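You operate a simulated robot arm through the tools that you are given. There is no shell and no other tool.

The job below is to be done with a simulated robot arm. You get a single attempt, and the scene is never put back.

TASK
Pump the lift table level with the bench, slide the blue box across and lower the table again.
Fine: the box ends just clear of the table; set the speed knob to 3 before the table is all the way down.
Where things are to end (x, y in the base frame): blue box within 50 mm of [110, -840].

Only the result counts: the job must be done as asked and must still hold three seconds after the hand-in. Knocking over, shifting, dropping, spilling or breaking anything else fails it.

THE ROBOT
A 6-joint arm with a two-finger gripper, fixed in place. Base frame: the origin is on the floor under the middle of its stand, x ahead of it, y to its left, z up. Readings come in mm, rad, newtons and seconds.
It reaches about 1417 mm from its shoulder. Its first joint turns from -2.897 to 2.897 rad. Payload 3.43 kg.
The tool frame sits at the grasp point between the pads (the TCP): z along the fingers, y along the line on which they close. The tips reach 20 mm beyond it. The gripper opens to 190 mm; its body begins 248 mm behind the TCP.
Orientation is that of the tool frame in the base frame, as [roll, pitch, yaw] about the fixed x, y, z axes, in that order (R = Rz(yaw) Ry(pitch) Rx(roll)). With the fingers straight down and closing along the base's y, the tool's x points along the base's -x, its y along +y and its z along -z.

THE INTERFACE
- The arm moves only by the tool play_rows. Its argument "motion" is a list of rows, each an object of numbers (a shift or turn left out is 0, a gripper value left out holds the last): "x", "y", "z": the shift along the tool's x, y, z in cm; "wx", "wy", "wz": the turn, a rotation vector about the tool's x, y, z in rad. In form: [{"x": .., "y": .., "z": .., "wx": .., "wy": .., "wz": ..}, ...]. A call has 1 to 20 rows; each row shifts and turns the commanded pose from where the row before left it, along the tool's axes as they then stand. "fingers" is the opening, from 0 (shut) to 1 (fully open), set as the call begins (left out, the last holds). A row lasts 0.2 s, in which the tool goes at most 50 mm and 0.15 rad; a call with a longer step from one row to the next is refused whole, and so is a gripper value outside its range. Where a pose cannot be reached the arm comes as near as it can. A force on the tool above 50 N (or 10 N above the force at the start of the call, whichever is more), or a blocked arm, ends the call early, and 0.2 s more pass. The fingers move at their own pace (about 153 mm/s each) and stop on an object; they squeeze with about 34 N. The grip force told is the motor's: it shows also when the fingers shut on nothing. Time passes only in rows, and 0.2 s behind the last, so rows that do not move let the fingers close. It gives the time, the measured TCP pose, the force on the tool (base axes), the opening and the grip force at its end, in the units of the frame above (readings bear some noise), with the torque about the TCP (base axes, N m) and any sound that the robot's microphone picked up.
- Cameras (640 x 400 px; columns grow to the right, rows downward): "scene" is fixed at [237, -490, 1521.1]; the picture's right is [0.09, -1.00, 0.00], its down [-0.64, -0.06, -0.77] and it looks along [0.77, 0.07, -0.64] (base axes); focal length 214 px, centre (320, 200). "wrist" rides on the gripper at [70, -8, -288] in the tool frame; the picture's right is [0.12, 0.99, 0.00], its down [-0.96, 0.12, -0.25] and it looks along [-0.24, 0.03, 0.97] (tool axes); focal length 261 px, centre (320, 200). There is no depth. A picture from a camera that has moved, and an enlarged one, comes with that camera's place and axes in the base frame and with its lens. The place of the scene camera against the robot may be out by one fixed shift of up to 25 mm in any direction.
- capture(camera): a new picture of that camera. The clock stands still meanwhile.
- raise_lower(by): moves the trunk up (or, below 0, down) by that many mm; the arm rides with it, the base frame stays. It gives what a move gives, with no picture.
- close_up(camera, box): a new picture of the part [left, top, right, bottom] of that camera's present view, enlarged. The clock stands still meanwhile.
- finish_job(): hands the job in; it is judged then, once.

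Nothing tells you positions but the pictures and the camera data. Unless the task says otherwise, let go and move clear before handing in.

The tools are called as a command line: name --argument value ..., lists and objects as JSON in quotes. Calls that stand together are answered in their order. play_rows: Moves the arm, as the interface text tells. Its arguments: {"type":"object","properties":{"motion":{"type":"array","items":{"type":"object","properties":{"x":{"type":"number"},"y":{"type":"number"},"z":{"type":"number"},"wx":{"type":"number"},"wy":{"type":"number"},"wz":{"type":"number"}}}},"fingers":{"type":"number"}},"required":["motion"]} The other tools are called the same way: raise_lower (by) moves the trunk up or down; capture (camera) takes a picture; close_up (camera, box) takes an enlarged picture of a part of a camera's view; finish_job () hands the job in.

At the start:

```text
t: 0.0
tcp_pos: [670.7, -305.5, 1342.7]
tool_rot: [3.141, 0.0, -3.141]
ft_force: [0.9, 0.4, 0.3]
moment: [0.0, 0.01, 0.03]
gripper_width: 190.0
gripper_force: 0.1
trunk travel left (down, up): [-225.0, 215.0]
```

scene: 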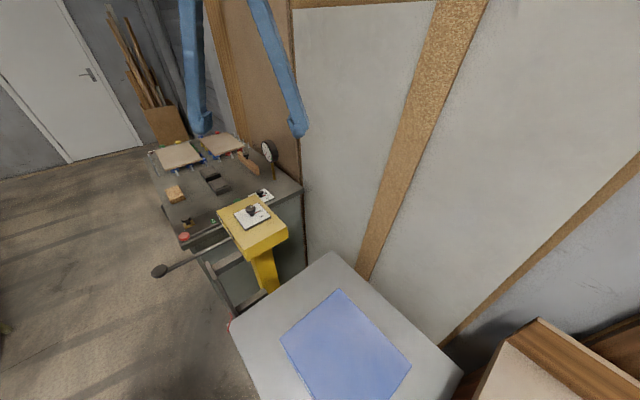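
wrist: 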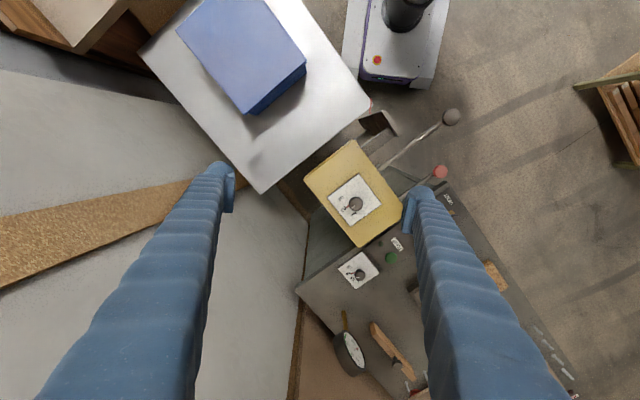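

I see a lift table (grey plate with a blue box on it), a yellow pump head with a lever and a dial, and a bench with more dials and tools beyond it. I'll enlarge the pictures first to understand the parts before moving anything.

close_up --camera "scene" --box '[140, 120, 310, 300]'

close_up --camera "scene" --box '[200, 240, 480, 400]'

close_up --camera "wrist" --box '[290, 80, 490, 300]'

close_up --camera "wrist" --box '[120, 0, 480, 210]'

capture --camera "wrist"

```text
2.22 times, centred on (225, 210) of scene
camera zoom: at [237.0, -490.0, 1521.1], right [0.09, -1.0, 0.0], down [-0.64, -0.06, -0.77], along [0.77, 0.07, -0.64], focal length 477 px, centre (531, 178)
```

zoom: 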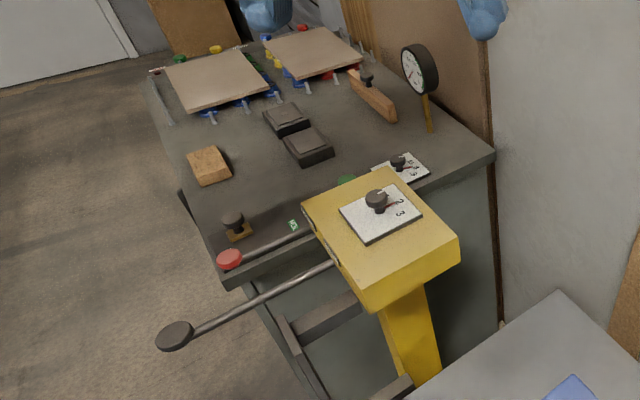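

```text
2.29 times, centred on (340, 320) of scene
camera zoom: at [237.0, -490.0, 1521.1], right [0.09, -1.0, 0.0], down [-0.64, -0.06, -0.77], along [0.77, 0.07, -0.64], focal length 490 px, centre (274, -74)
```

zoom: 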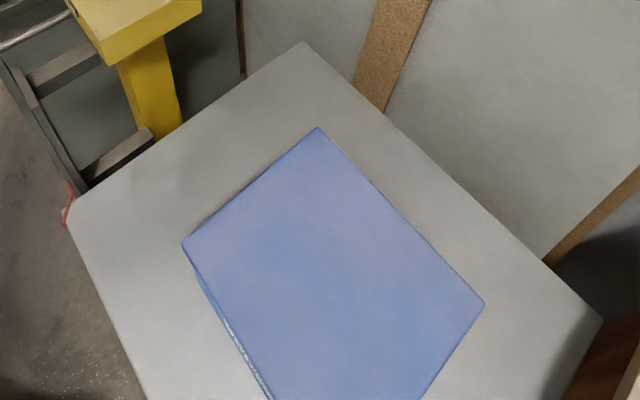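

```text
1.82 times, centred on (390, 190) of wrist
camera zoom: at [600.5, -313.9, 1629.6], right [-0.12, 0.99, 0.0], down [0.96, 0.12, 0.25], along [0.24, 0.03, -0.97], focal length 474 px, centre (193, 218)
```

zoom: 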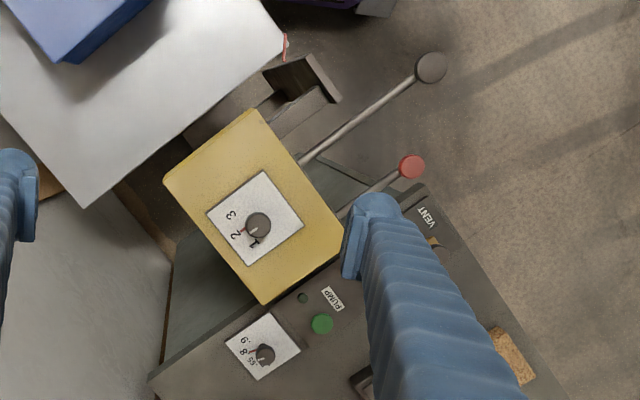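

```text
1.78 times, centred on (300, 105) of wrist
camera zoom: at [600.5, -313.9, 1629.6], right [-0.12, 0.99, 0.0], down [0.96, 0.12, 0.25], along [0.24, 0.03, -0.97], focal length 463 px, centre (356, 369)
```

zoom: 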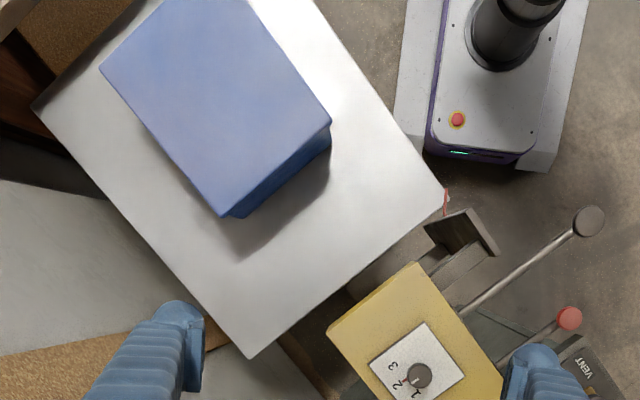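

```text
taken
camera wrist: at [600.5, -313.9, 1629.6], right [-0.12, 0.99, 0.0], down [0.96, 0.12, 0.25], along [0.24, 0.03, -0.97], focal length 261 px, centre (320, 200)
```

wrist: 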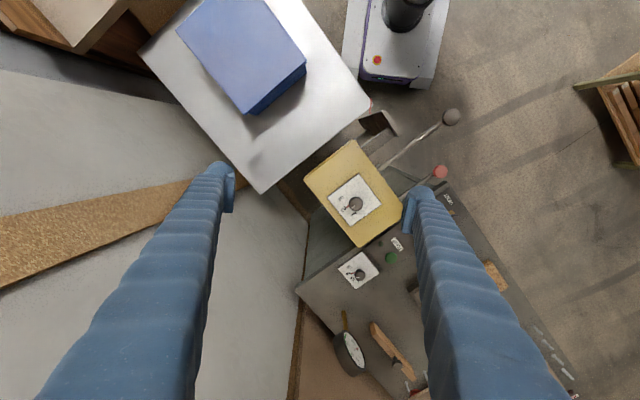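

The grey plate with the blue box looks like the lift table top, the yellow head carries a 1-2-3 speed knob and two levers (a long one with a black ball, a short one with a red ball). I'll zoom in more on the pump head, levers, panel labels and the far side where the receiving bench should be.

close_up --camera "wrist" --box '[330, 95, 470, 185]'

close_up --camera "wrist" --box '[310, 150, 410, 290]'

close_up --camera "scene" --box '[145, 190, 300, 300]'

close_up --camera "wrist" --box '[0, 0, 240, 120]'

close_up --camera "scene" --box '[400, 280, 640, 400]'

```text
4.44 times, centred on (400, 140) of wrist
camera zoom: at [600.5, -313.9, 1629.6], right [-0.12, 0.99, 0.0], down [0.96, 0.12, 0.25], along [0.24, 0.03, -0.97], focal length 1158 px, centre (-36, 467)
```

zoom: 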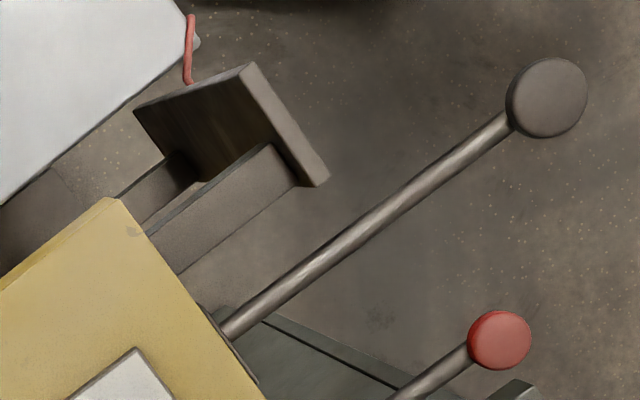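

```text
2.86 times, centred on (360, 220) of wrist
camera zoom: at [600.5, -313.9, 1629.6], right [-0.12, 0.99, 0.0], down [0.96, 0.12, 0.25], along [0.24, 0.03, -0.97], focal length 745 px, centre (206, 143)
```

zoom: 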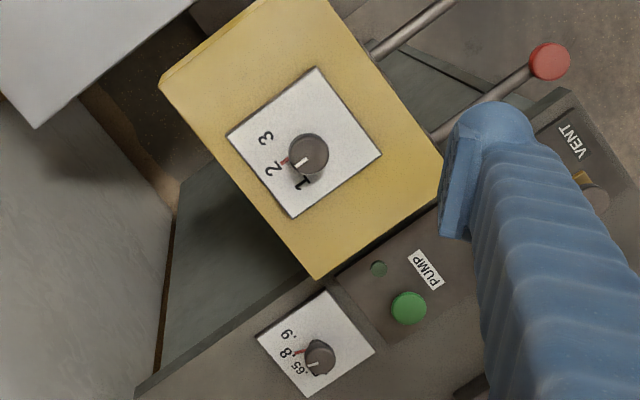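

```text
3.64 times, centred on (222, 245) of scene
camera zoom: at [237.0, -490.0, 1521.1], right [0.09, -1.0, 0.0], down [-0.64, -0.06, -0.77], along [0.77, 0.07, -0.64], focal length 780 px, centre (674, 36)
```

zoom: 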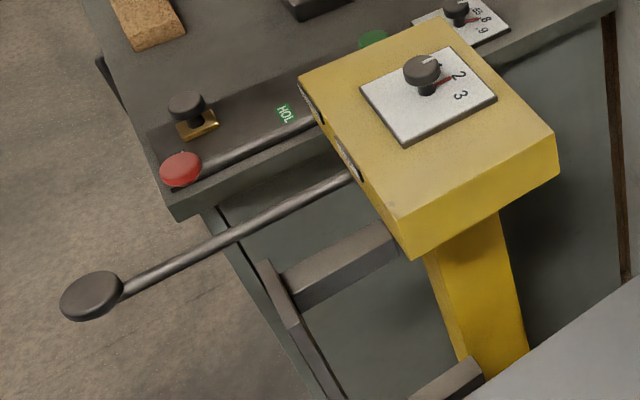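

```text
2.67 times, centred on (120, 60) of wrist
camera zoom: at [600.5, -313.9, 1629.6], right [-0.12, 0.99, 0.0], down [0.96, 0.12, 0.25], along [0.24, 0.03, -0.97], focal length 695 px, centre (853, 573)
```

zoom: 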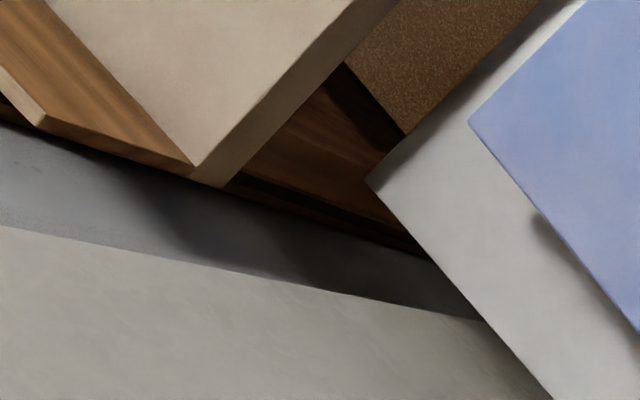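

```text
2.67 times, centred on (520, 340) of scene
camera zoom: at [237.0, -490.0, 1521.1], right [0.09, -1.0, 0.0], down [-0.64, -0.06, -0.77], along [0.77, 0.07, -0.64], focal length 572 px, centre (-213, -173)
```

zoom: 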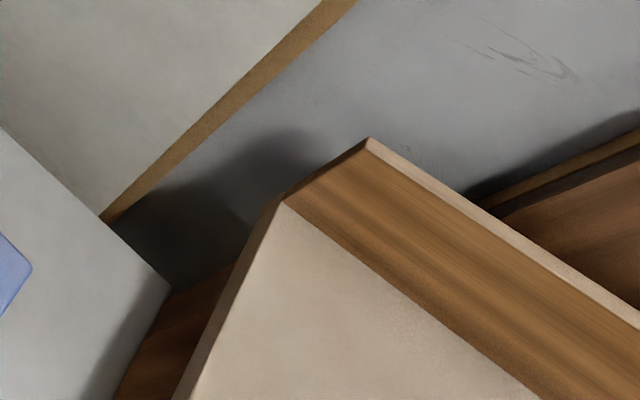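

The receiving bench (beige top) is at the far side of the grey table, near the target point. I'll move the hand at its present height toward there to look straight down on the bench and the table.

play_rows --motion '[{"x": 3.0, "y": -2.8}, {"x": 3.0, "y": -2.8}, {"x": 3.0, "y": -2.8}, {"x": 3.0, "y": -2.8}, {"x": 3.0, "y": -2.8}, {"x": 3.0, "y": -2.8}, {"x": 3.0, "y": -2.8}, {"x": 3.0, "y": -2.8}, {"x": 3.0, "y": -2.8}, {"x": 3.0, "y": -2.8}, {"x": 3.0, "y": -2.8}, {"x": 3.0, "y": -2.8}]'

capture --camera "wrist"

capture --camera "scene"

```text
t: 2.6
tcp_pos: [310.5, -641.6, 1343.4]
tool_rot: [3.139, -0.001, 3.142]
ft_force: [0.8, -0.2, -0.5]
moment: [0.08, -0.03, -0.03]
gripper_width: 189.9
gripper_force: 0.1
trunk travel left (down, up): [-225.0, 215.0]
```

```text
taken
camera wrist: at [240.0, -649.8, 1629.6], right [-0.12, 0.99, 0.0], down [0.96, 0.11, 0.25], along [0.25, 0.03, -0.97], focal length 261 px, centre (320, 200)
```

wrist: 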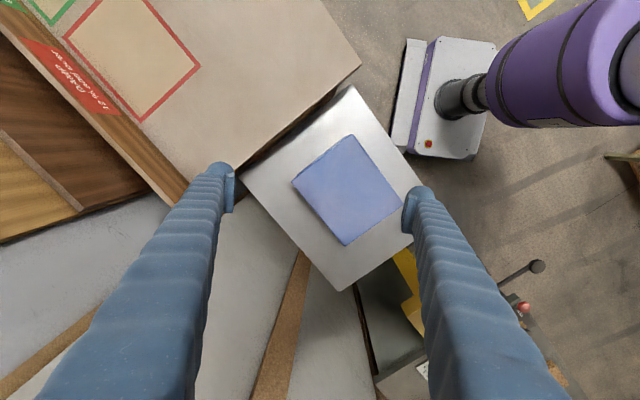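

```text
taken
```

scene: 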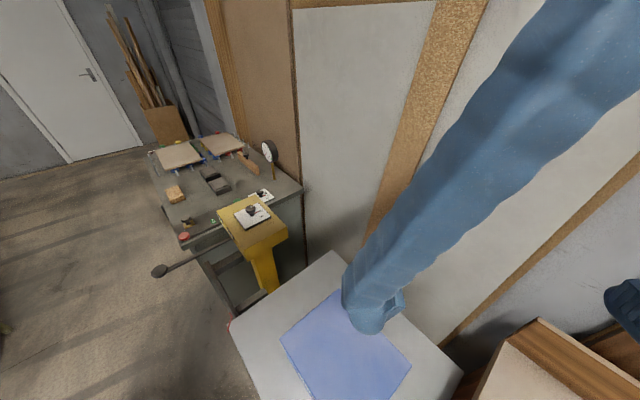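

I see the beige bench beside the lift table, with a red outline and green outlines painted on it and a red sign. I'll enlarge those to read them.

close_up --camera "wrist" --box '[0, 0, 220, 140]'

close_up --camera "wrist" --box '[200, 60, 440, 300]'

close_up --camera "wrist" --box '[340, 230, 580, 400]'

```text
2.86 times, centred on (110, 70) of wrist
camera zoom: at [240.0, -649.8, 1629.6], right [-0.12, 0.99, 0.0], down [0.96, 0.11, 0.25], along [0.25, 0.03, -0.97], focal length 745 px, centre (920, 571)
```

zoom: 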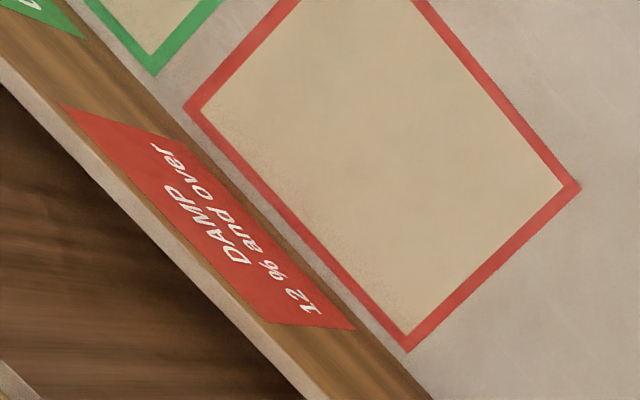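

```text
1.67 times, centred on (320, 180) of wrist
camera zoom: at [240.0, -649.8, 1629.6], right [-0.12, 0.99, 0.0], down [0.96, 0.11, 0.25], along [0.25, 0.03, -0.97], focal length 434 px, centre (320, 233)
```

zoom: 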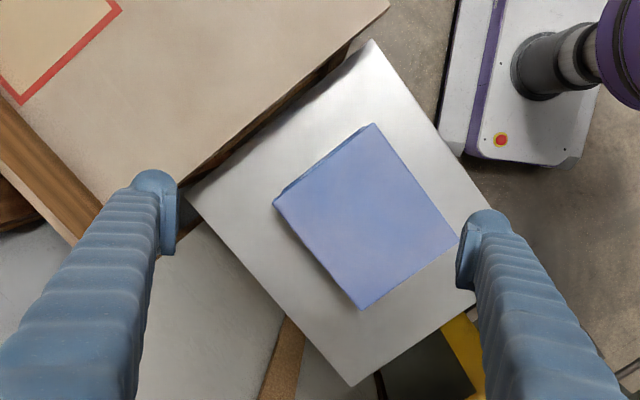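

```text
2.35 times, centred on (460, 315) of wrist
camera zoom: at [240.0, -649.8, 1629.6], right [-0.12, 0.99, 0.0], down [0.96, 0.11, 0.25], along [0.25, 0.03, -0.97], focal length 613 px, centre (-9, -71)
```

zoom: 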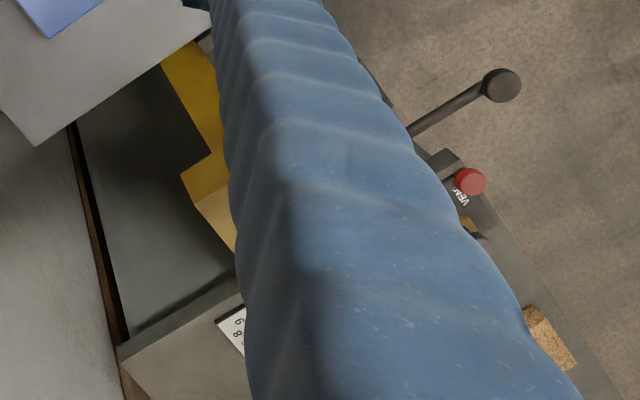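

The table plate is at roughly z 705 and the beige bench top near z 890, so the table must rise nearly 190 mm. Next I'll move over to the lever side of the yellow head and tilt the camera to read the slots and markings there.

play_rows --motion '[{"x": -1.8, "y": 4.35}, {"x": -1.8, "y": 4.35}, {"x": -1.8, "y": 4.35}, {"x": -1.8, "y": 4.35}, {"x": -1.8, "y": 4.35}, {"x": -1.8, "y": 4.35}, {"x": -1.8, "y": 4.35}, {"x": -1.8, "y": 4.35}, {"x": -1.8, "y": 4.35}, {"x": -1.8, "y": 4.35}, {"x": -1.8, "y": 4.35}, {"x": -1.8, "y": 4.35}, {"x": -1.8, "y": 4.35}, {"x": -1.8, "y": 4.35}]'

play_rows --motion '[{"wz": 0.131}, {"wz": 0.131}, {"wz": 0.131}, {"wz": 0.131}, {"wz": 0.131}, {"wz": 0.131}, {"wy": -0.125}, {"wy": -0.125}, {"wy": -0.125}, {"wy": -0.125}]'

capture --camera "wrist"

capture --camera "scene"

```text
t: 5.6
tcp_pos: [563.5, -34.6, 1343.2]
tool_rot: [-3.141, -0.001, 3.141]
ft_force: [-0.1, 0.2, 0.0]
moment: [-0.03, 0.07, 0.01]
gripper_width: 190.0
gripper_force: 0.1
trunk travel left (down, up): [-225.0, 215.0]
```

```text
t: 7.8
tcp_pos: [561.8, -31.8, 1344.5]
tool_rot: [-3.141, 0.502, 2.354]
ft_force: [-0.3, -0.1, -1.0]
moment: [-0.03, -0.03, -0.01]
gripper_width: 190.3
gripper_force: 0.0
trunk travel left (down, up): [-225.0, 215.0]
```

```text
taken
camera wrist: at [414.5, 103.8, 1561.9], right [0.63, 0.77, -0.06], down [0.59, -0.43, 0.68], along [0.5, -0.46, -0.73], focal length 261 px, centre (320, 200)
```

wrist: 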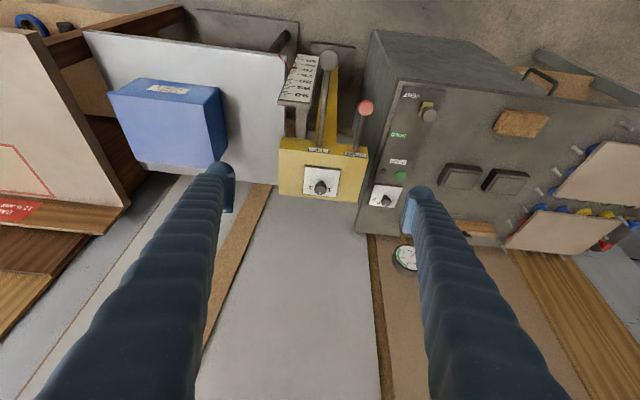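

```text
taken
```

scene: 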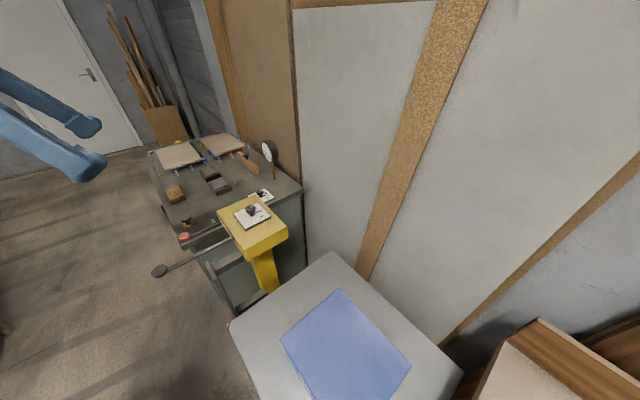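

Now the front of the yellow head with labels is visible, along with a scale board beside the table corner with a red pointer. I'll enlarge these to read them.

close_up --camera "wrist" --box '[260, 20, 400, 210]'

close_up --camera "wrist" --box '[270, 30, 350, 110]'

close_up --camera "wrist" --box '[270, 130, 380, 205]'

close_up --camera "wrist" --box '[80, 60, 300, 200]'

close_up --camera "wrist" --box '[350, 80, 450, 220]'

```text
2.11 times, centred on (330, 115) of wrist
camera zoom: at [414.5, 103.8, 1561.9], right [0.63, 0.77, -0.06], down [0.59, -0.43, 0.68], along [0.5, -0.46, -0.73], focal length 549 px, centre (299, 379)
```

zoom: 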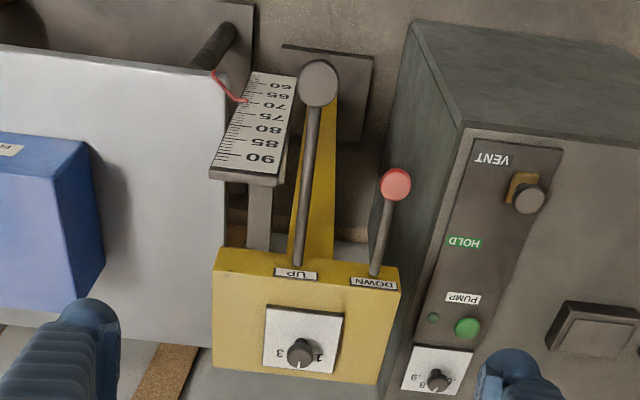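

```text
5.00 times, centred on (310, 70) of wrist
camera zoom: at [414.5, 103.8, 1561.9], right [0.63, 0.77, -0.06], down [0.59, -0.43, 0.68], along [0.5, -0.46, -0.73], focal length 1303 px, centre (370, 850)
```

zoom: 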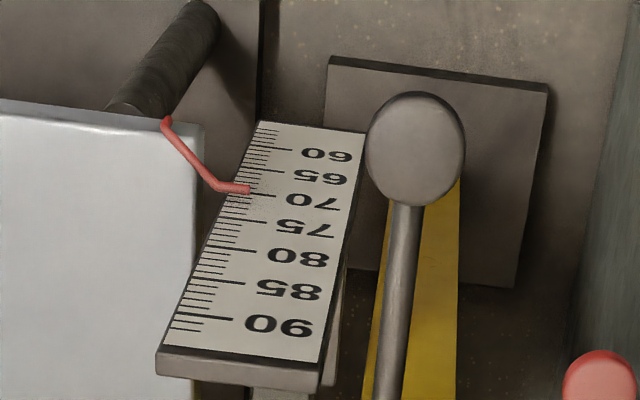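

```text
5.33 times, centred on (325, 168) of wrist
camera zoom: at [414.5, 103.8, 1561.9], right [0.63, 0.77, -0.06], down [0.59, -0.43, 0.68], along [0.5, -0.46, -0.73], focal length 1390 px, centre (293, 373)
```

zoom: 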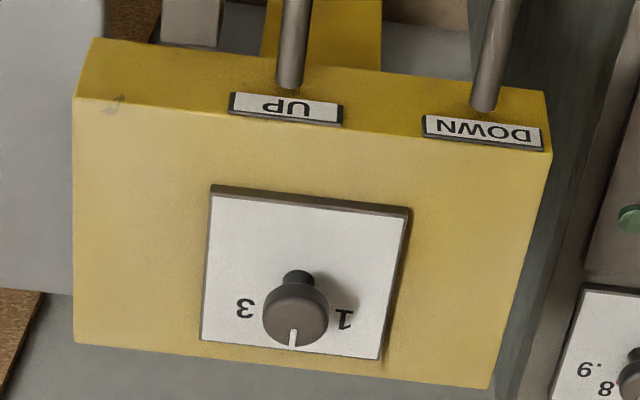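

```text
2.86 times, centred on (190, 130) of wrist
camera zoom: at [414.5, 103.8, 1561.9], right [0.63, 0.77, -0.06], down [0.59, -0.43, 0.68], along [0.5, -0.46, -0.73], focal length 745 px, centre (691, 400)
```

zoom: 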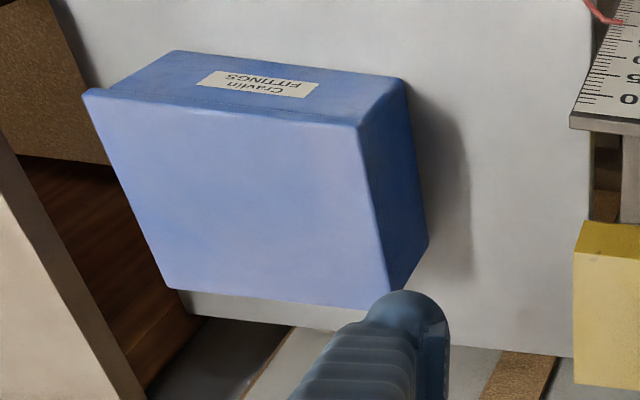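

```text
2.86 times, centred on (400, 150) of wrist
camera zoom: at [414.5, 103.8, 1561.9], right [0.63, 0.77, -0.06], down [0.59, -0.43, 0.68], along [0.5, -0.46, -0.73], focal length 745 px, centre (91, 343)
```

zoom: 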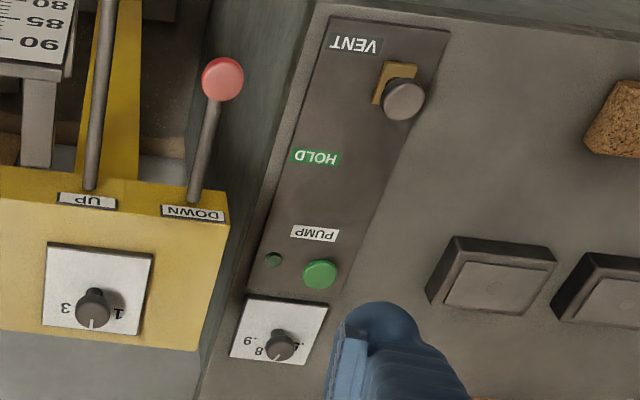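

The black-ball lever is labelled UP, the red-ball lever DOWN, the knob points at 2 (3 lies clockwise), and the scale pointer reads about 69.5–70 cm. I'll bring the hand upright above the UP lever's ball (about x 523, y −4, z 969), fingers part-closed.

play_rows --motion '[{"wy": 0.125}, {"wy": 0.125}, {"wy": 0.125}, {"wy": 0.125}, {"x": 4.6, "y": -0.8}, {"z": 4.2}, {"z": 4.2}, {"z": 4.2}, {"z": 4.2}, {"z": 4.2}, {"z": 4.2}]' --fingers 0.5

capture --camera "wrist"

capture --camera "scene"

```text
t: 10.2
tcp_pos: [524.1, -5.0, 1091.3]
tool_rot: [3.141, 0.001, 2.356]
ft_force: [0.0, -0.5, -0.3]
moment: [0.0, 0.08, 0.01]
gripper_width: 94.9
gripper_force: 0.1
trunk travel left (down, up): [-225.0, 215.0]
```

```text
taken
camera wrist: at [469.8, 39.3, 1377.6], right [0.62, 0.79, 0.0], down [0.76, -0.6, 0.25], along [0.19, -0.15, -0.97], focal length 261 px, centre (320, 200)
```

wrist: 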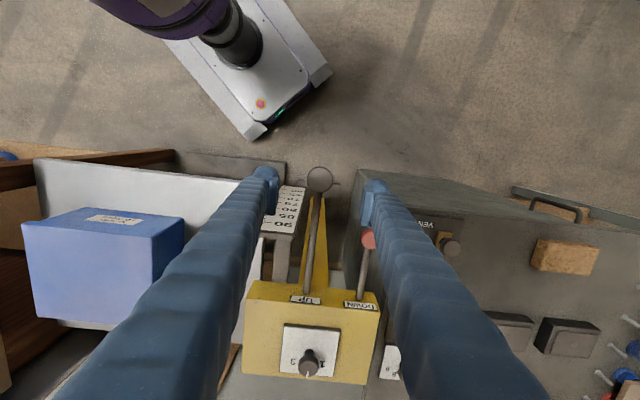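

```text
taken
```

scene: 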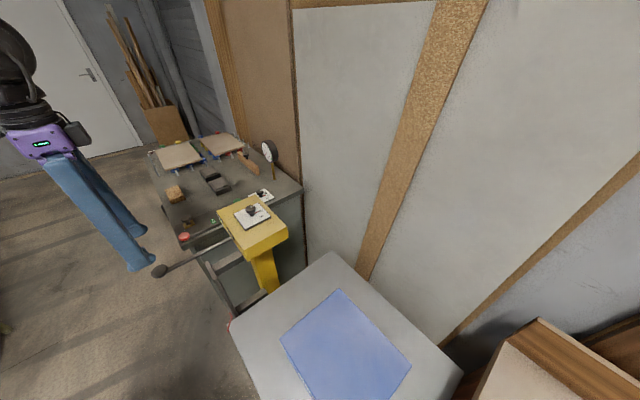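

The hand is straight above the UP ball. I'll check the alignment in an enlarged view before descending.

close_up --camera "wrist" --box '[240, 130, 400, 270]'

close_up --camera "wrist" --box '[250, 280, 380, 400]'

```text
2.86 times, centred on (320, 200) of wrist
camera zoom: at [469.8, 39.3, 1377.6], right [0.62, 0.79, 0.0], down [0.76, -0.6, 0.25], along [0.19, -0.15, -0.97], focal length 745 px, centre (320, 200)
```

zoom: 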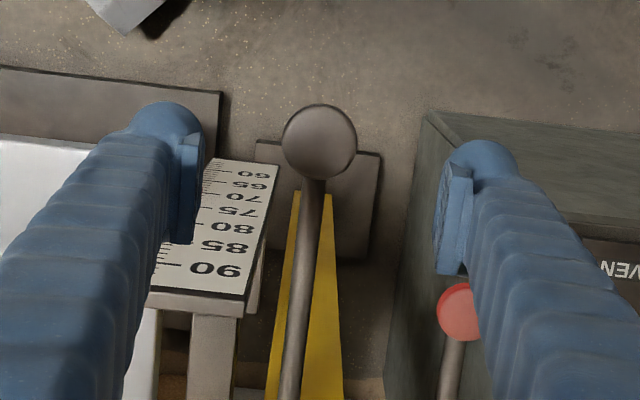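

```text
3.33 times, centred on (315, 340) of wrist
camera zoom: at [469.8, 39.3, 1377.6], right [0.62, 0.79, 0.0], down [0.76, -0.6, 0.25], along [0.19, -0.15, -0.97], focal length 869 px, centre (337, -267)
```

zoom: 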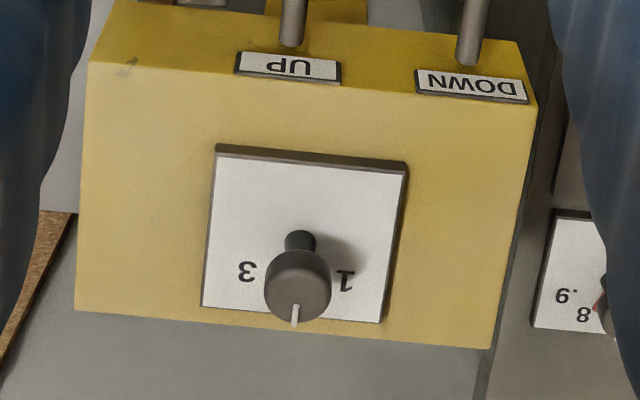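

The ball (about 42 mm across) sits centred between the fingers. I'll descend 12 cm and close on it.

play_rows --motion '[{"z": 4.0}, {"z": 4.0}, {"z": 2.2}, {"z": 1.8}, {}]'

play_rows --motion '[{}, {}, {}, {}]' --fingers 0.0

close_up --camera "wrist" --box '[220, 130, 420, 270]'

capture --camera "scene"

```text
t: 11.4
tcp_pos: [524.6, -5.7, 971.6]
tool_rot: [-3.141, -0.001, 2.356]
ft_force: [-0.3, -0.6, 0.3]
moment: [-0.01, 0.01, 0.03]
gripper_width: 95.0
gripper_force: 0.1
trunk travel left (down, up): [-225.0, 215.0]
```

```text
t: 12.4
tcp_pos: [524.5, -4.6, 970.1]
tool_rot: [3.141, -0.001, 2.356]
ft_force: [1.0, 1.8, -3.2]
moment: [0.02, 0.03, -0.02]
gripper_width: 37.8
gripper_force: 44.6
trunk travel left (down, up): [-225.0, 215.0]
```

```text
2.86 times, centred on (320, 200) of wrist
camera zoom: at [469.6, 39.0, 1257.9], right [0.62, 0.79, 0.0], down [0.76, -0.6, 0.25], along [0.19, -0.15, -0.97], focal length 745 px, centre (320, 200)
```

zoom: 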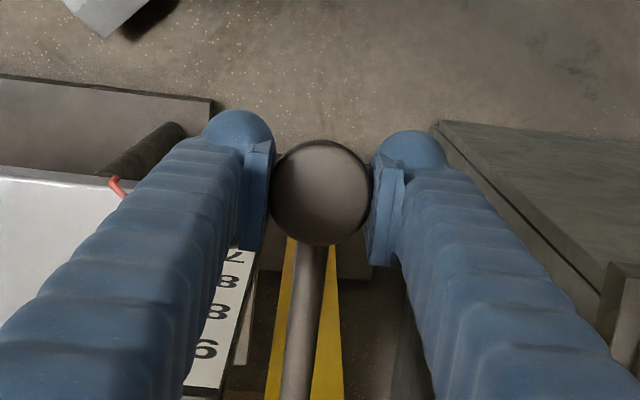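

```text
taken
```

scene: 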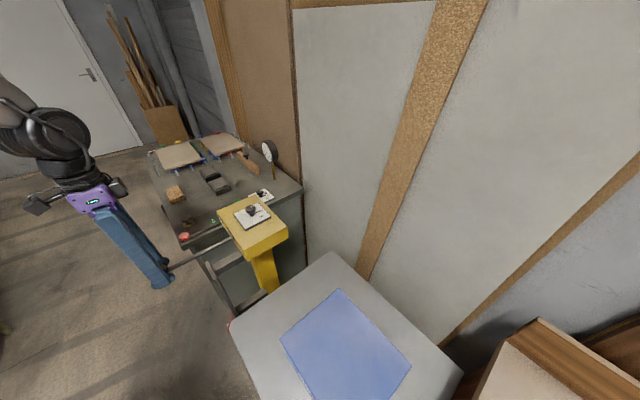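

The ball is gripped (37.8 mm). I'll press the lever down 2 cm and watch force and sound.

play_rows --motion '[{"z": 0.7}, {"z": 0.7}, {"z": 0.6}, {}]'

close_up --camera "wrist" --box '[220, 130, 420, 270]'

```text
t: 13.4
tcp_pos: [525.4, -5.3, 950.8]
tool_rot: [-3.14, 0.002, 2.354]
ft_force: [5.2, 2.2, 3.8]
moment: [-0.28, -0.44, 0.02]
gripper_width: 37.9
gripper_force: 44.8
trunk travel left (down, up): [-225.0, 215.0]
```

```text
2.86 times, centred on (320, 200) of wrist
camera zoom: at [469.4, 38.8, 1238.1], right [0.62, 0.79, 0.0], down [0.76, -0.6, 0.25], along [0.19, -0.15, -0.97], focal length 745 px, centre (320, 200)
```

zoom: 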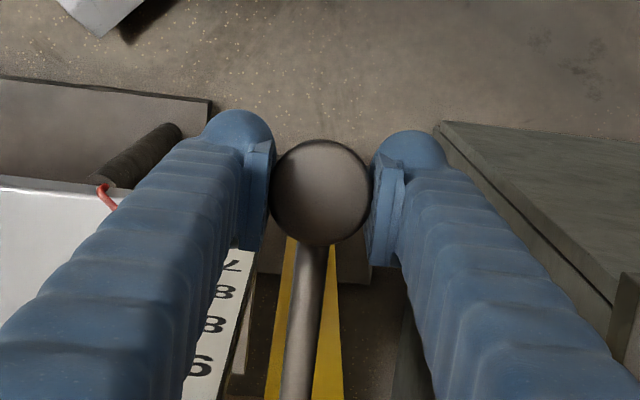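

The lever yields with little force. I'll continue down another 4 cm, following the arc slightly inward.

play_rows --motion '[{"z": 0.7, "x": -0.07}, {"z": 0.7, "x": -0.1}, {"z": 0.7, "x": -0.12}, {"z": 0.7, "x": -0.14}, {"z": 0.7, "x": -0.16}, {"z": 0.5, "x": -0.14}, {}]'

close_up --camera "wrist" --box '[120, 130, 420, 330]'

```text
t: 15.0
tcp_pos: [530.0, -10.1, 910.8]
tool_rot: [-3.139, 0.0, 2.354]
ft_force: [7.2, 16.3, 7.2]
moment: [-0.45, -0.52, 0.02]
gripper_width: 37.6
gripper_force: 45.3
trunk travel left (down, up): [-225.0, 215.0]
```

```text
2.00 times, centred on (270, 230) of wrist
camera zoom: at [474.3, 34.4, 1198.0], right [0.62, 0.79, 0.0], down [0.76, -0.6, 0.25], along [0.19, -0.15, -0.97], focal length 521 px, centre (420, 140)
```

zoom: 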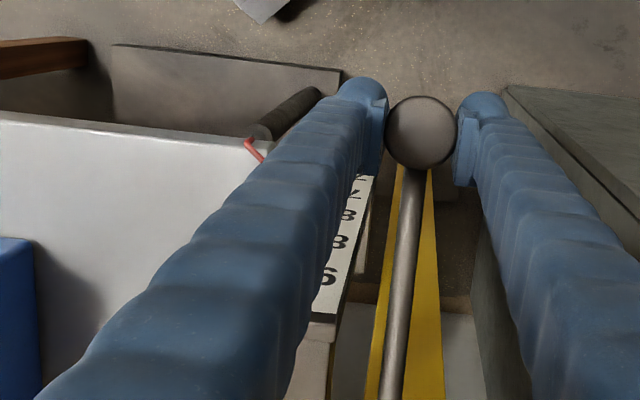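

The lever is now 6 cm down; I'll check in the scene view and on the scale whether the table has risen.

close_up --camera "scene" --box '[200, 240, 480, 400]'

close_up --camera "scene" --box '[200, 230, 290, 350]'

```text
2.29 times, centred on (340, 320) of scene
camera zoom: at [237.0, -490.0, 1521.1], right [0.09, -1.0, 0.0], down [-0.64, -0.06, -0.77], along [0.77, 0.07, -0.64], focal length 490 px, centre (274, -74)
```

zoom: 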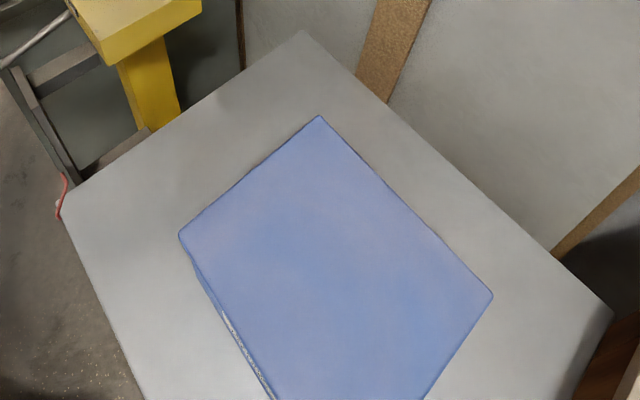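

```text
3.33 times, centred on (245, 290) of scene
camera zoom: at [237.0, -490.0, 1521.1], right [0.09, -1.0, 0.0], down [-0.64, -0.06, -0.77], along [0.77, 0.07, -0.64], focal length 715 px, centre (570, -100)
```

zoom: 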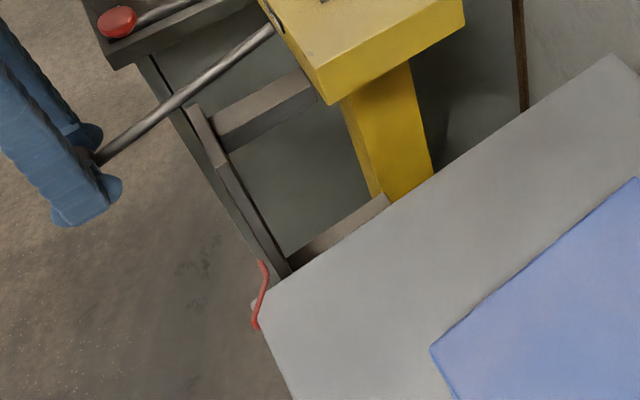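

The table has begun to rise. I'll hold the lever still for a moment to see whether it keeps rising or rises only with the stroke.

play_rows --motion '[{}, {}, {}]'

close_up --camera "scene" --box '[200, 240, 480, 400]'

```text
t: 15.8
tcp_pos: [530.1, -10.9, 909.6]
tool_rot: [-3.139, -0.001, 2.353]
ft_force: [7.8, 16.2, 3.6]
moment: [0.0, 0.0, 0.0]
gripper_width: 38.0
gripper_force: 44.8
trunk travel left (down, up): [-225.0, 215.0]
```

```text
2.29 times, centred on (340, 320) of scene
camera zoom: at [237.0, -490.0, 1521.1], right [0.09, -1.0, 0.0], down [-0.64, -0.06, -0.77], along [0.77, 0.07, -0.64], focal length 490 px, centre (274, -74)
```

zoom: 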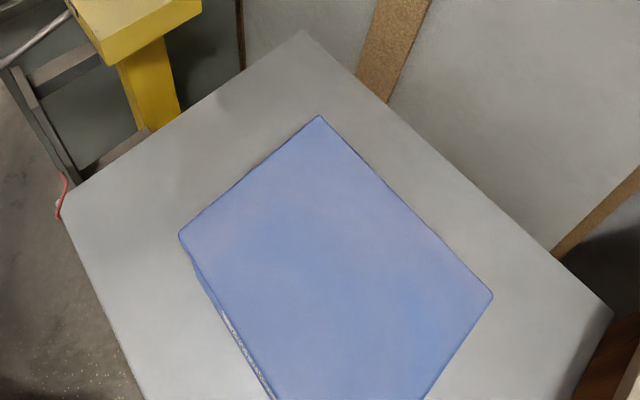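

The rise follows the stroke (about 3–4 cm so far) and holds. I'll continue down while easing the sideways load by shifting slightly, to find the end of the stroke.

play_rows --motion '[{"z": 0.6, "x": -0.18, "y": 0.1}, {"z": 0.6, "x": -0.2, "y": 0.1}, {"z": 0.6, "x": -0.22}, {}]'

close_up --camera "scene" --box '[200, 240, 480, 400]'

```text
t: 16.8
tcp_pos: [534.0, -13.4, 893.8]
tool_rot: [-3.14, -0.003, 2.355]
ft_force: [-4.4, -6.8, 6.9]
moment: [-0.12, -0.1, 0.04]
gripper_width: 38.0
gripper_force: 45.2
trunk travel left (down, up): [-225.0, 215.0]
```

```text
2.29 times, centred on (340, 320) of scene
camera zoom: at [237.0, -490.0, 1521.1], right [0.09, -1.0, 0.0], down [-0.64, -0.06, -0.77], along [0.77, 0.07, -0.64], focal length 490 px, centre (274, -74)
```

zoom: 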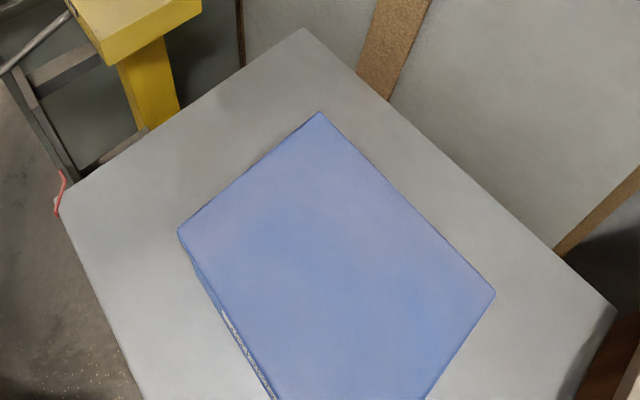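

Still rising with the stroke and low force. I'll keep going down a further 2 cm.

play_rows --motion '[{"z": 0.6, "x": -0.22, "y": -0.05}, {"z": 0.6, "x": -0.24}, {"z": 0.6, "x": -0.26}, {}]'

close_up --camera "scene" --box '[200, 240, 480, 400]'

close_up --camera "wrist" --box '[120, 130, 420, 330]'

```text
t: 17.8
tcp_pos: [540.5, -18.5, 876.2]
tool_rot: [-3.141, 0.001, 2.354]
ft_force: [-7.4, 11.9, 34.0]
moment: [0.09, 0.12, -0.01]
gripper_width: 38.3
gripper_force: 44.7
trunk travel left (down, up): [-225.0, 215.0]
```

```text
2.29 times, centred on (340, 320) of scene
camera zoom: at [237.0, -490.0, 1521.1], right [0.09, -1.0, 0.0], down [-0.64, -0.06, -0.77], along [0.77, 0.07, -0.64], focal length 490 px, centre (274, -74)
```

zoom: 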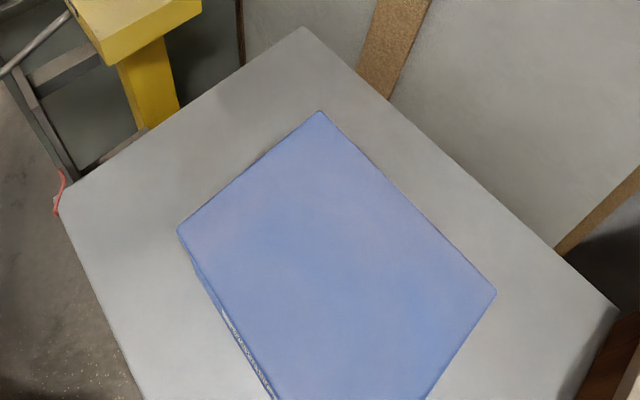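

```text
2.00 times, centred on (270, 230) of wrist
camera zoom: at [482.9, 25.3, 1162.8], right [0.62, 0.79, 0.0], down [0.76, -0.6, 0.25], along [0.2, -0.15, -0.97], focal length 521 px, centre (420, 140)
```

zoom: 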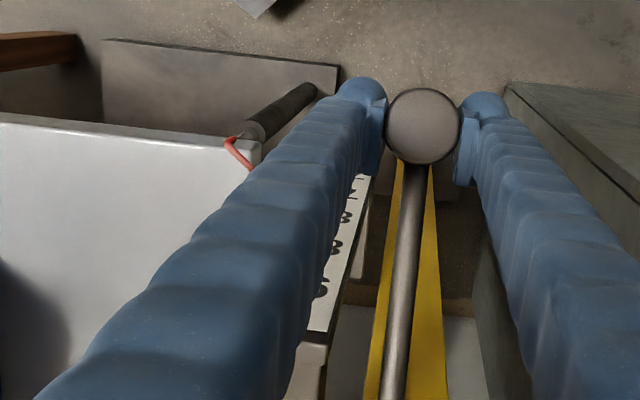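

The end stop shows at about z 878 (34 N). Now the return stroke: I'll raise the lever back along its arc and check that the table holds its height.

play_rows --motion '[{"z": -1.2, "x": 0.5}, {"z": -1.2, "x": 0.45}, {"z": -1.2, "x": 0.36}, {"z": -1.2, "x": 0.29}, {"z": -1.2, "x": 0.23}, {"z": -1.2, "x": 0.15}, {"z": -1.2, "x": 0.09}, {"z": -1.0, "x": 0.02}, {}]'

close_up --camera "scene" --box '[200, 240, 480, 400]'

close_up --camera "wrist" --box '[120, 130, 420, 330]'

```text
t: 19.8
tcp_pos: [523.4, -2.5, 967.2]
tool_rot: [-3.139, -0.004, 2.355]
ft_force: [3.8, 7.6, -32.1]
moment: [0.17, 0.36, 0.03]
gripper_width: 37.9
gripper_force: 44.7
trunk travel left (down, up): [-225.0, 215.0]
```

```text
2.29 times, centred on (340, 320) of scene
camera zoom: at [237.0, -490.0, 1521.1], right [0.09, -1.0, 0.0], down [-0.64, -0.06, -0.77], along [0.77, 0.07, -0.64], focal length 490 px, centre (274, -74)
```

zoom: 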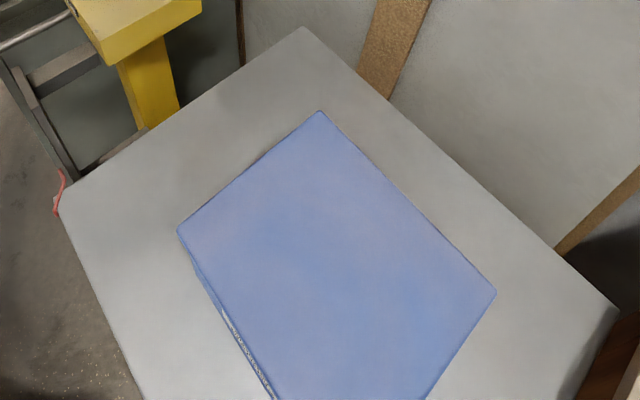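

```text
2.00 times, centred on (270, 230) of wrist
camera zoom: at [468.6, 41.1, 1254.4], right [0.62, 0.79, 0.0], down [0.76, -0.6, 0.24], along [0.19, -0.15, -0.97], focal length 521 px, centre (420, 140)
```

zoom: 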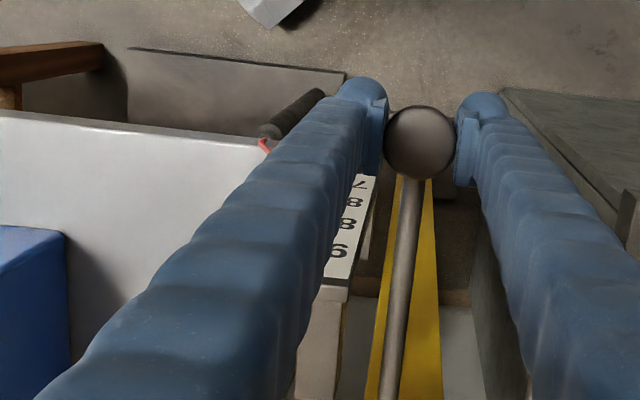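

One full stroke raised the table about 45–47 mm and it holds on the return. I'll do a second full stroke, staying a little inside the stops.

play_rows --motion '[{"z": 1.3, "x": -0.04}, {"z": 1.3, "x": -0.11}, {"z": 1.3, "x": -0.2}, {"z": 1.3, "x": -0.26}, {"z": 1.3, "x": -0.35}, {"z": 1.3, "x": -0.42}, {"z": 1.3, "x": -0.5}, {}, {"z": -1.3, "x": 0.5}, {"z": -1.3, "x": 0.42}, {"z": -1.3, "x": 0.35}, {"z": -1.3, "x": 0.26}, {"z": -1.3, "x": 0.2}, {"z": -1.3, "x": 0.11}, {"z": -1.1, "x": 0.04}, {}]'

close_up --camera "scene" --box '[200, 240, 480, 400]'

close_up --camera "wrist" --box '[120, 130, 420, 330]'

```text
t: 23.2
tcp_pos: [526.2, -5.0, 966.1]
tool_rot: [-3.139, -0.004, 2.354]
ft_force: [0.4, -4.2, -33.6]
moment: [-0.14, -0.13, -0.03]
gripper_width: 37.8
gripper_force: 45.3
trunk travel left (down, up): [-225.0, 215.0]
```

```text
2.29 times, centred on (340, 320) of scene
camera zoom: at [237.0, -490.0, 1521.1], right [0.09, -1.0, 0.0], down [-0.64, -0.06, -0.77], along [0.77, 0.07, -0.64], focal length 490 px, centre (274, -74)
```

zoom: 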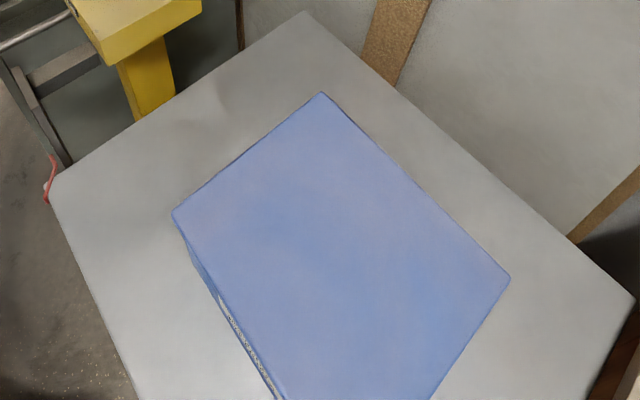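

```text
2.00 times, centred on (270, 230) of wrist
camera zoom: at [470.3, 39.1, 1253.9], right [0.62, 0.79, 0.0], down [0.76, -0.6, 0.24], along [0.19, -0.15, -0.97], focal length 521 px, centre (420, 140)
```

zoom: 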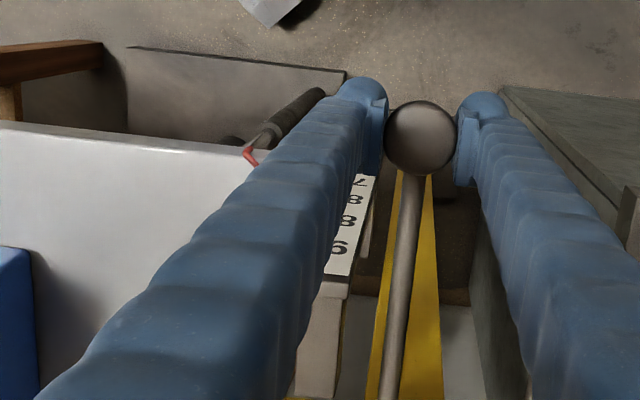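

The table is at about z 797 now, roughly 46 mm per stroke. I'll do a third full stroke, then let go and measure the bench height exactly.

play_rows --motion '[{"z": 1.3, "x": -0.04}, {"z": 1.3, "x": -0.11}, {"z": 1.3, "x": -0.2}, {"z": 1.3, "x": -0.26}, {"z": 1.3, "x": -0.35}, {"z": 1.3, "x": -0.42}, {"z": 1.3, "x": -0.5}, {}, {"z": -1.3, "x": 0.5}, {"z": -1.3, "x": 0.42}, {"z": -1.3, "x": 0.35}, {"z": -1.3, "x": 0.26}, {"z": -1.3, "x": 0.2}, {"z": -1.3, "x": 0.11}, {"z": -1.1, "x": 0.04}, {}]'

close_up --camera "scene" --box '[200, 240, 480, 400]'

```text
t: 26.6
tcp_pos: [524.3, -4.0, 962.7]
tool_rot: [-3.14, -0.003, 2.355]
ft_force: [-3.0, -17.9, -32.3]
moment: [0.24, -0.08, 0.04]
gripper_width: 37.9
gripper_force: 44.8
trunk travel left (down, up): [-225.0, 215.0]
```

```text
2.29 times, centred on (340, 320) of scene
camera zoom: at [237.0, -490.0, 1521.1], right [0.09, -1.0, 0.0], down [-0.64, -0.06, -0.77], along [0.77, 0.07, -0.64], focal length 490 px, centre (274, -74)
```

zoom: 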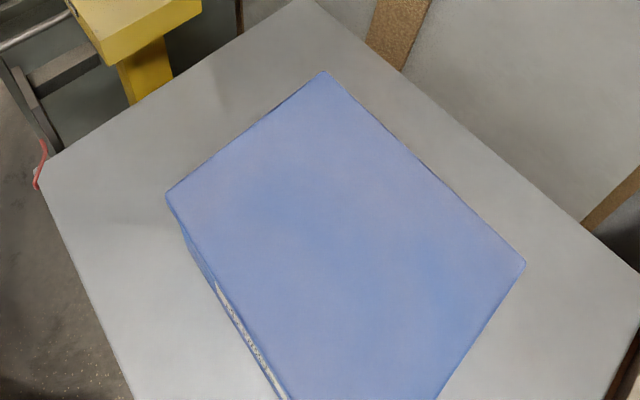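

Third stroke done. I'll open the fingers, lift clear and read the scale.

play_rows --motion '[{}, {}, {"z": -3.0}, {"z": -4.0}, {"z": -4.0}, {"z": -4.0}, {}]' --fingers 0.5

close_up --camera "wrist" --box '[240, 130, 400, 270]'

capture --camera "wrist"

```text
t: 28.2
tcp_pos: [526.5, -3.8, 1115.6]
tool_rot: [3.141, -0.002, 2.354]
ft_force: [-0.3, 0.2, 0.1]
moment: [-0.02, 0.03, 0.01]
gripper_width: 94.7
gripper_force: 0.0
trunk travel left (down, up): [-225.0, 215.0]
```

```text
2.86 times, centred on (320, 200) of wrist
camera zoom: at [469.6, 40.7, 1402.2], right [0.62, 0.79, 0.0], down [0.76, -0.6, 0.25], along [0.19, -0.15, -0.97], focal length 745 px, centre (320, 200)
```

zoom: 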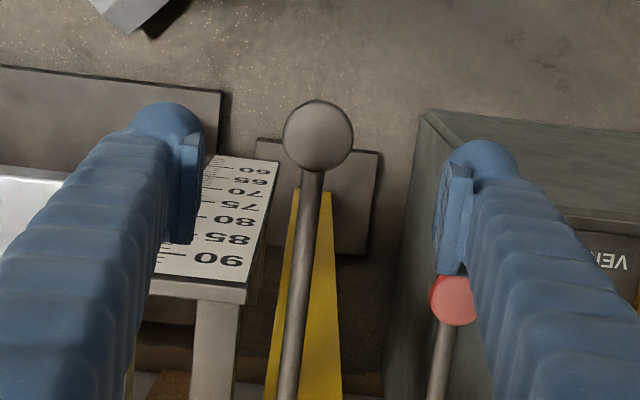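

```text
taken
camera wrist: at [469.6, 40.7, 1402.2], right [0.62, 0.79, 0.0], down [0.76, -0.6, 0.25], along [0.19, -0.15, -0.97], focal length 261 px, centre (320, 200)
```

wrist: 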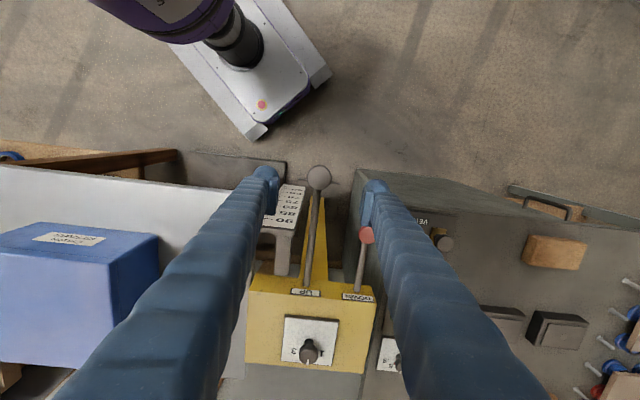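

The scale is hidden by a finger; I'll open fully, rise and look again from there.

play_rows --motion '[{"z": -4.5}, {"z": -4.5}, {"z": -4.5, "wy": -0.1}, {"z": -2.0, "wy": -0.1}, {"wy": -0.1}, {}]' --fingers 1.0

capture --camera "wrist"

close_up --camera "wrist" --box '[240, 60, 360, 160]'

```text
t: 29.6
tcp_pos: [524.0, -2.3, 1270.8]
tool_rot: [-3.14, 0.3, 2.355]
ft_force: [-0.1, -0.4, -0.1]
moment: [-0.07, 0.03, 0.0]
gripper_width: 190.3
gripper_force: 0.1
trunk travel left (down, up): [-225.0, 215.0]
```

```text
taken
camera wrist: at [409.8, 99.9, 1523.6], right [0.62, 0.78, -0.04], down [0.68, -0.52, 0.52], along [0.39, -0.35, -0.85], focal length 261 px, centre (320, 200)
```

wrist: 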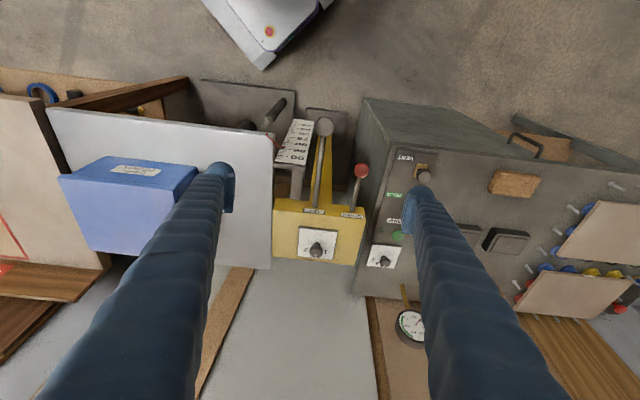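

```text
4.00 times, centred on (300, 110) of wrist
camera zoom: at [409.8, 99.9, 1523.6], right [0.62, 0.78, -0.04], down [0.68, -0.52, 0.52], along [0.39, -0.35, -0.85], focal length 1043 px, centre (400, 560)
```

zoom: 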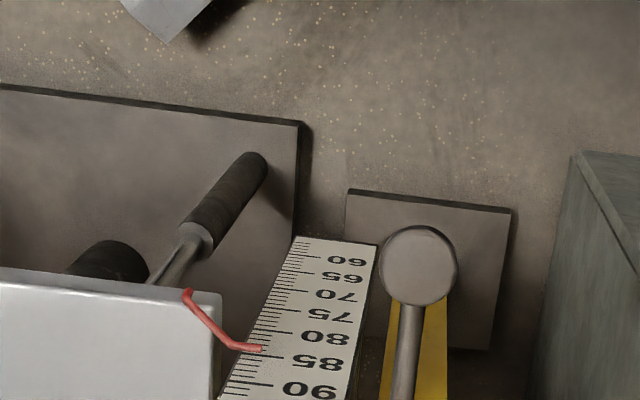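

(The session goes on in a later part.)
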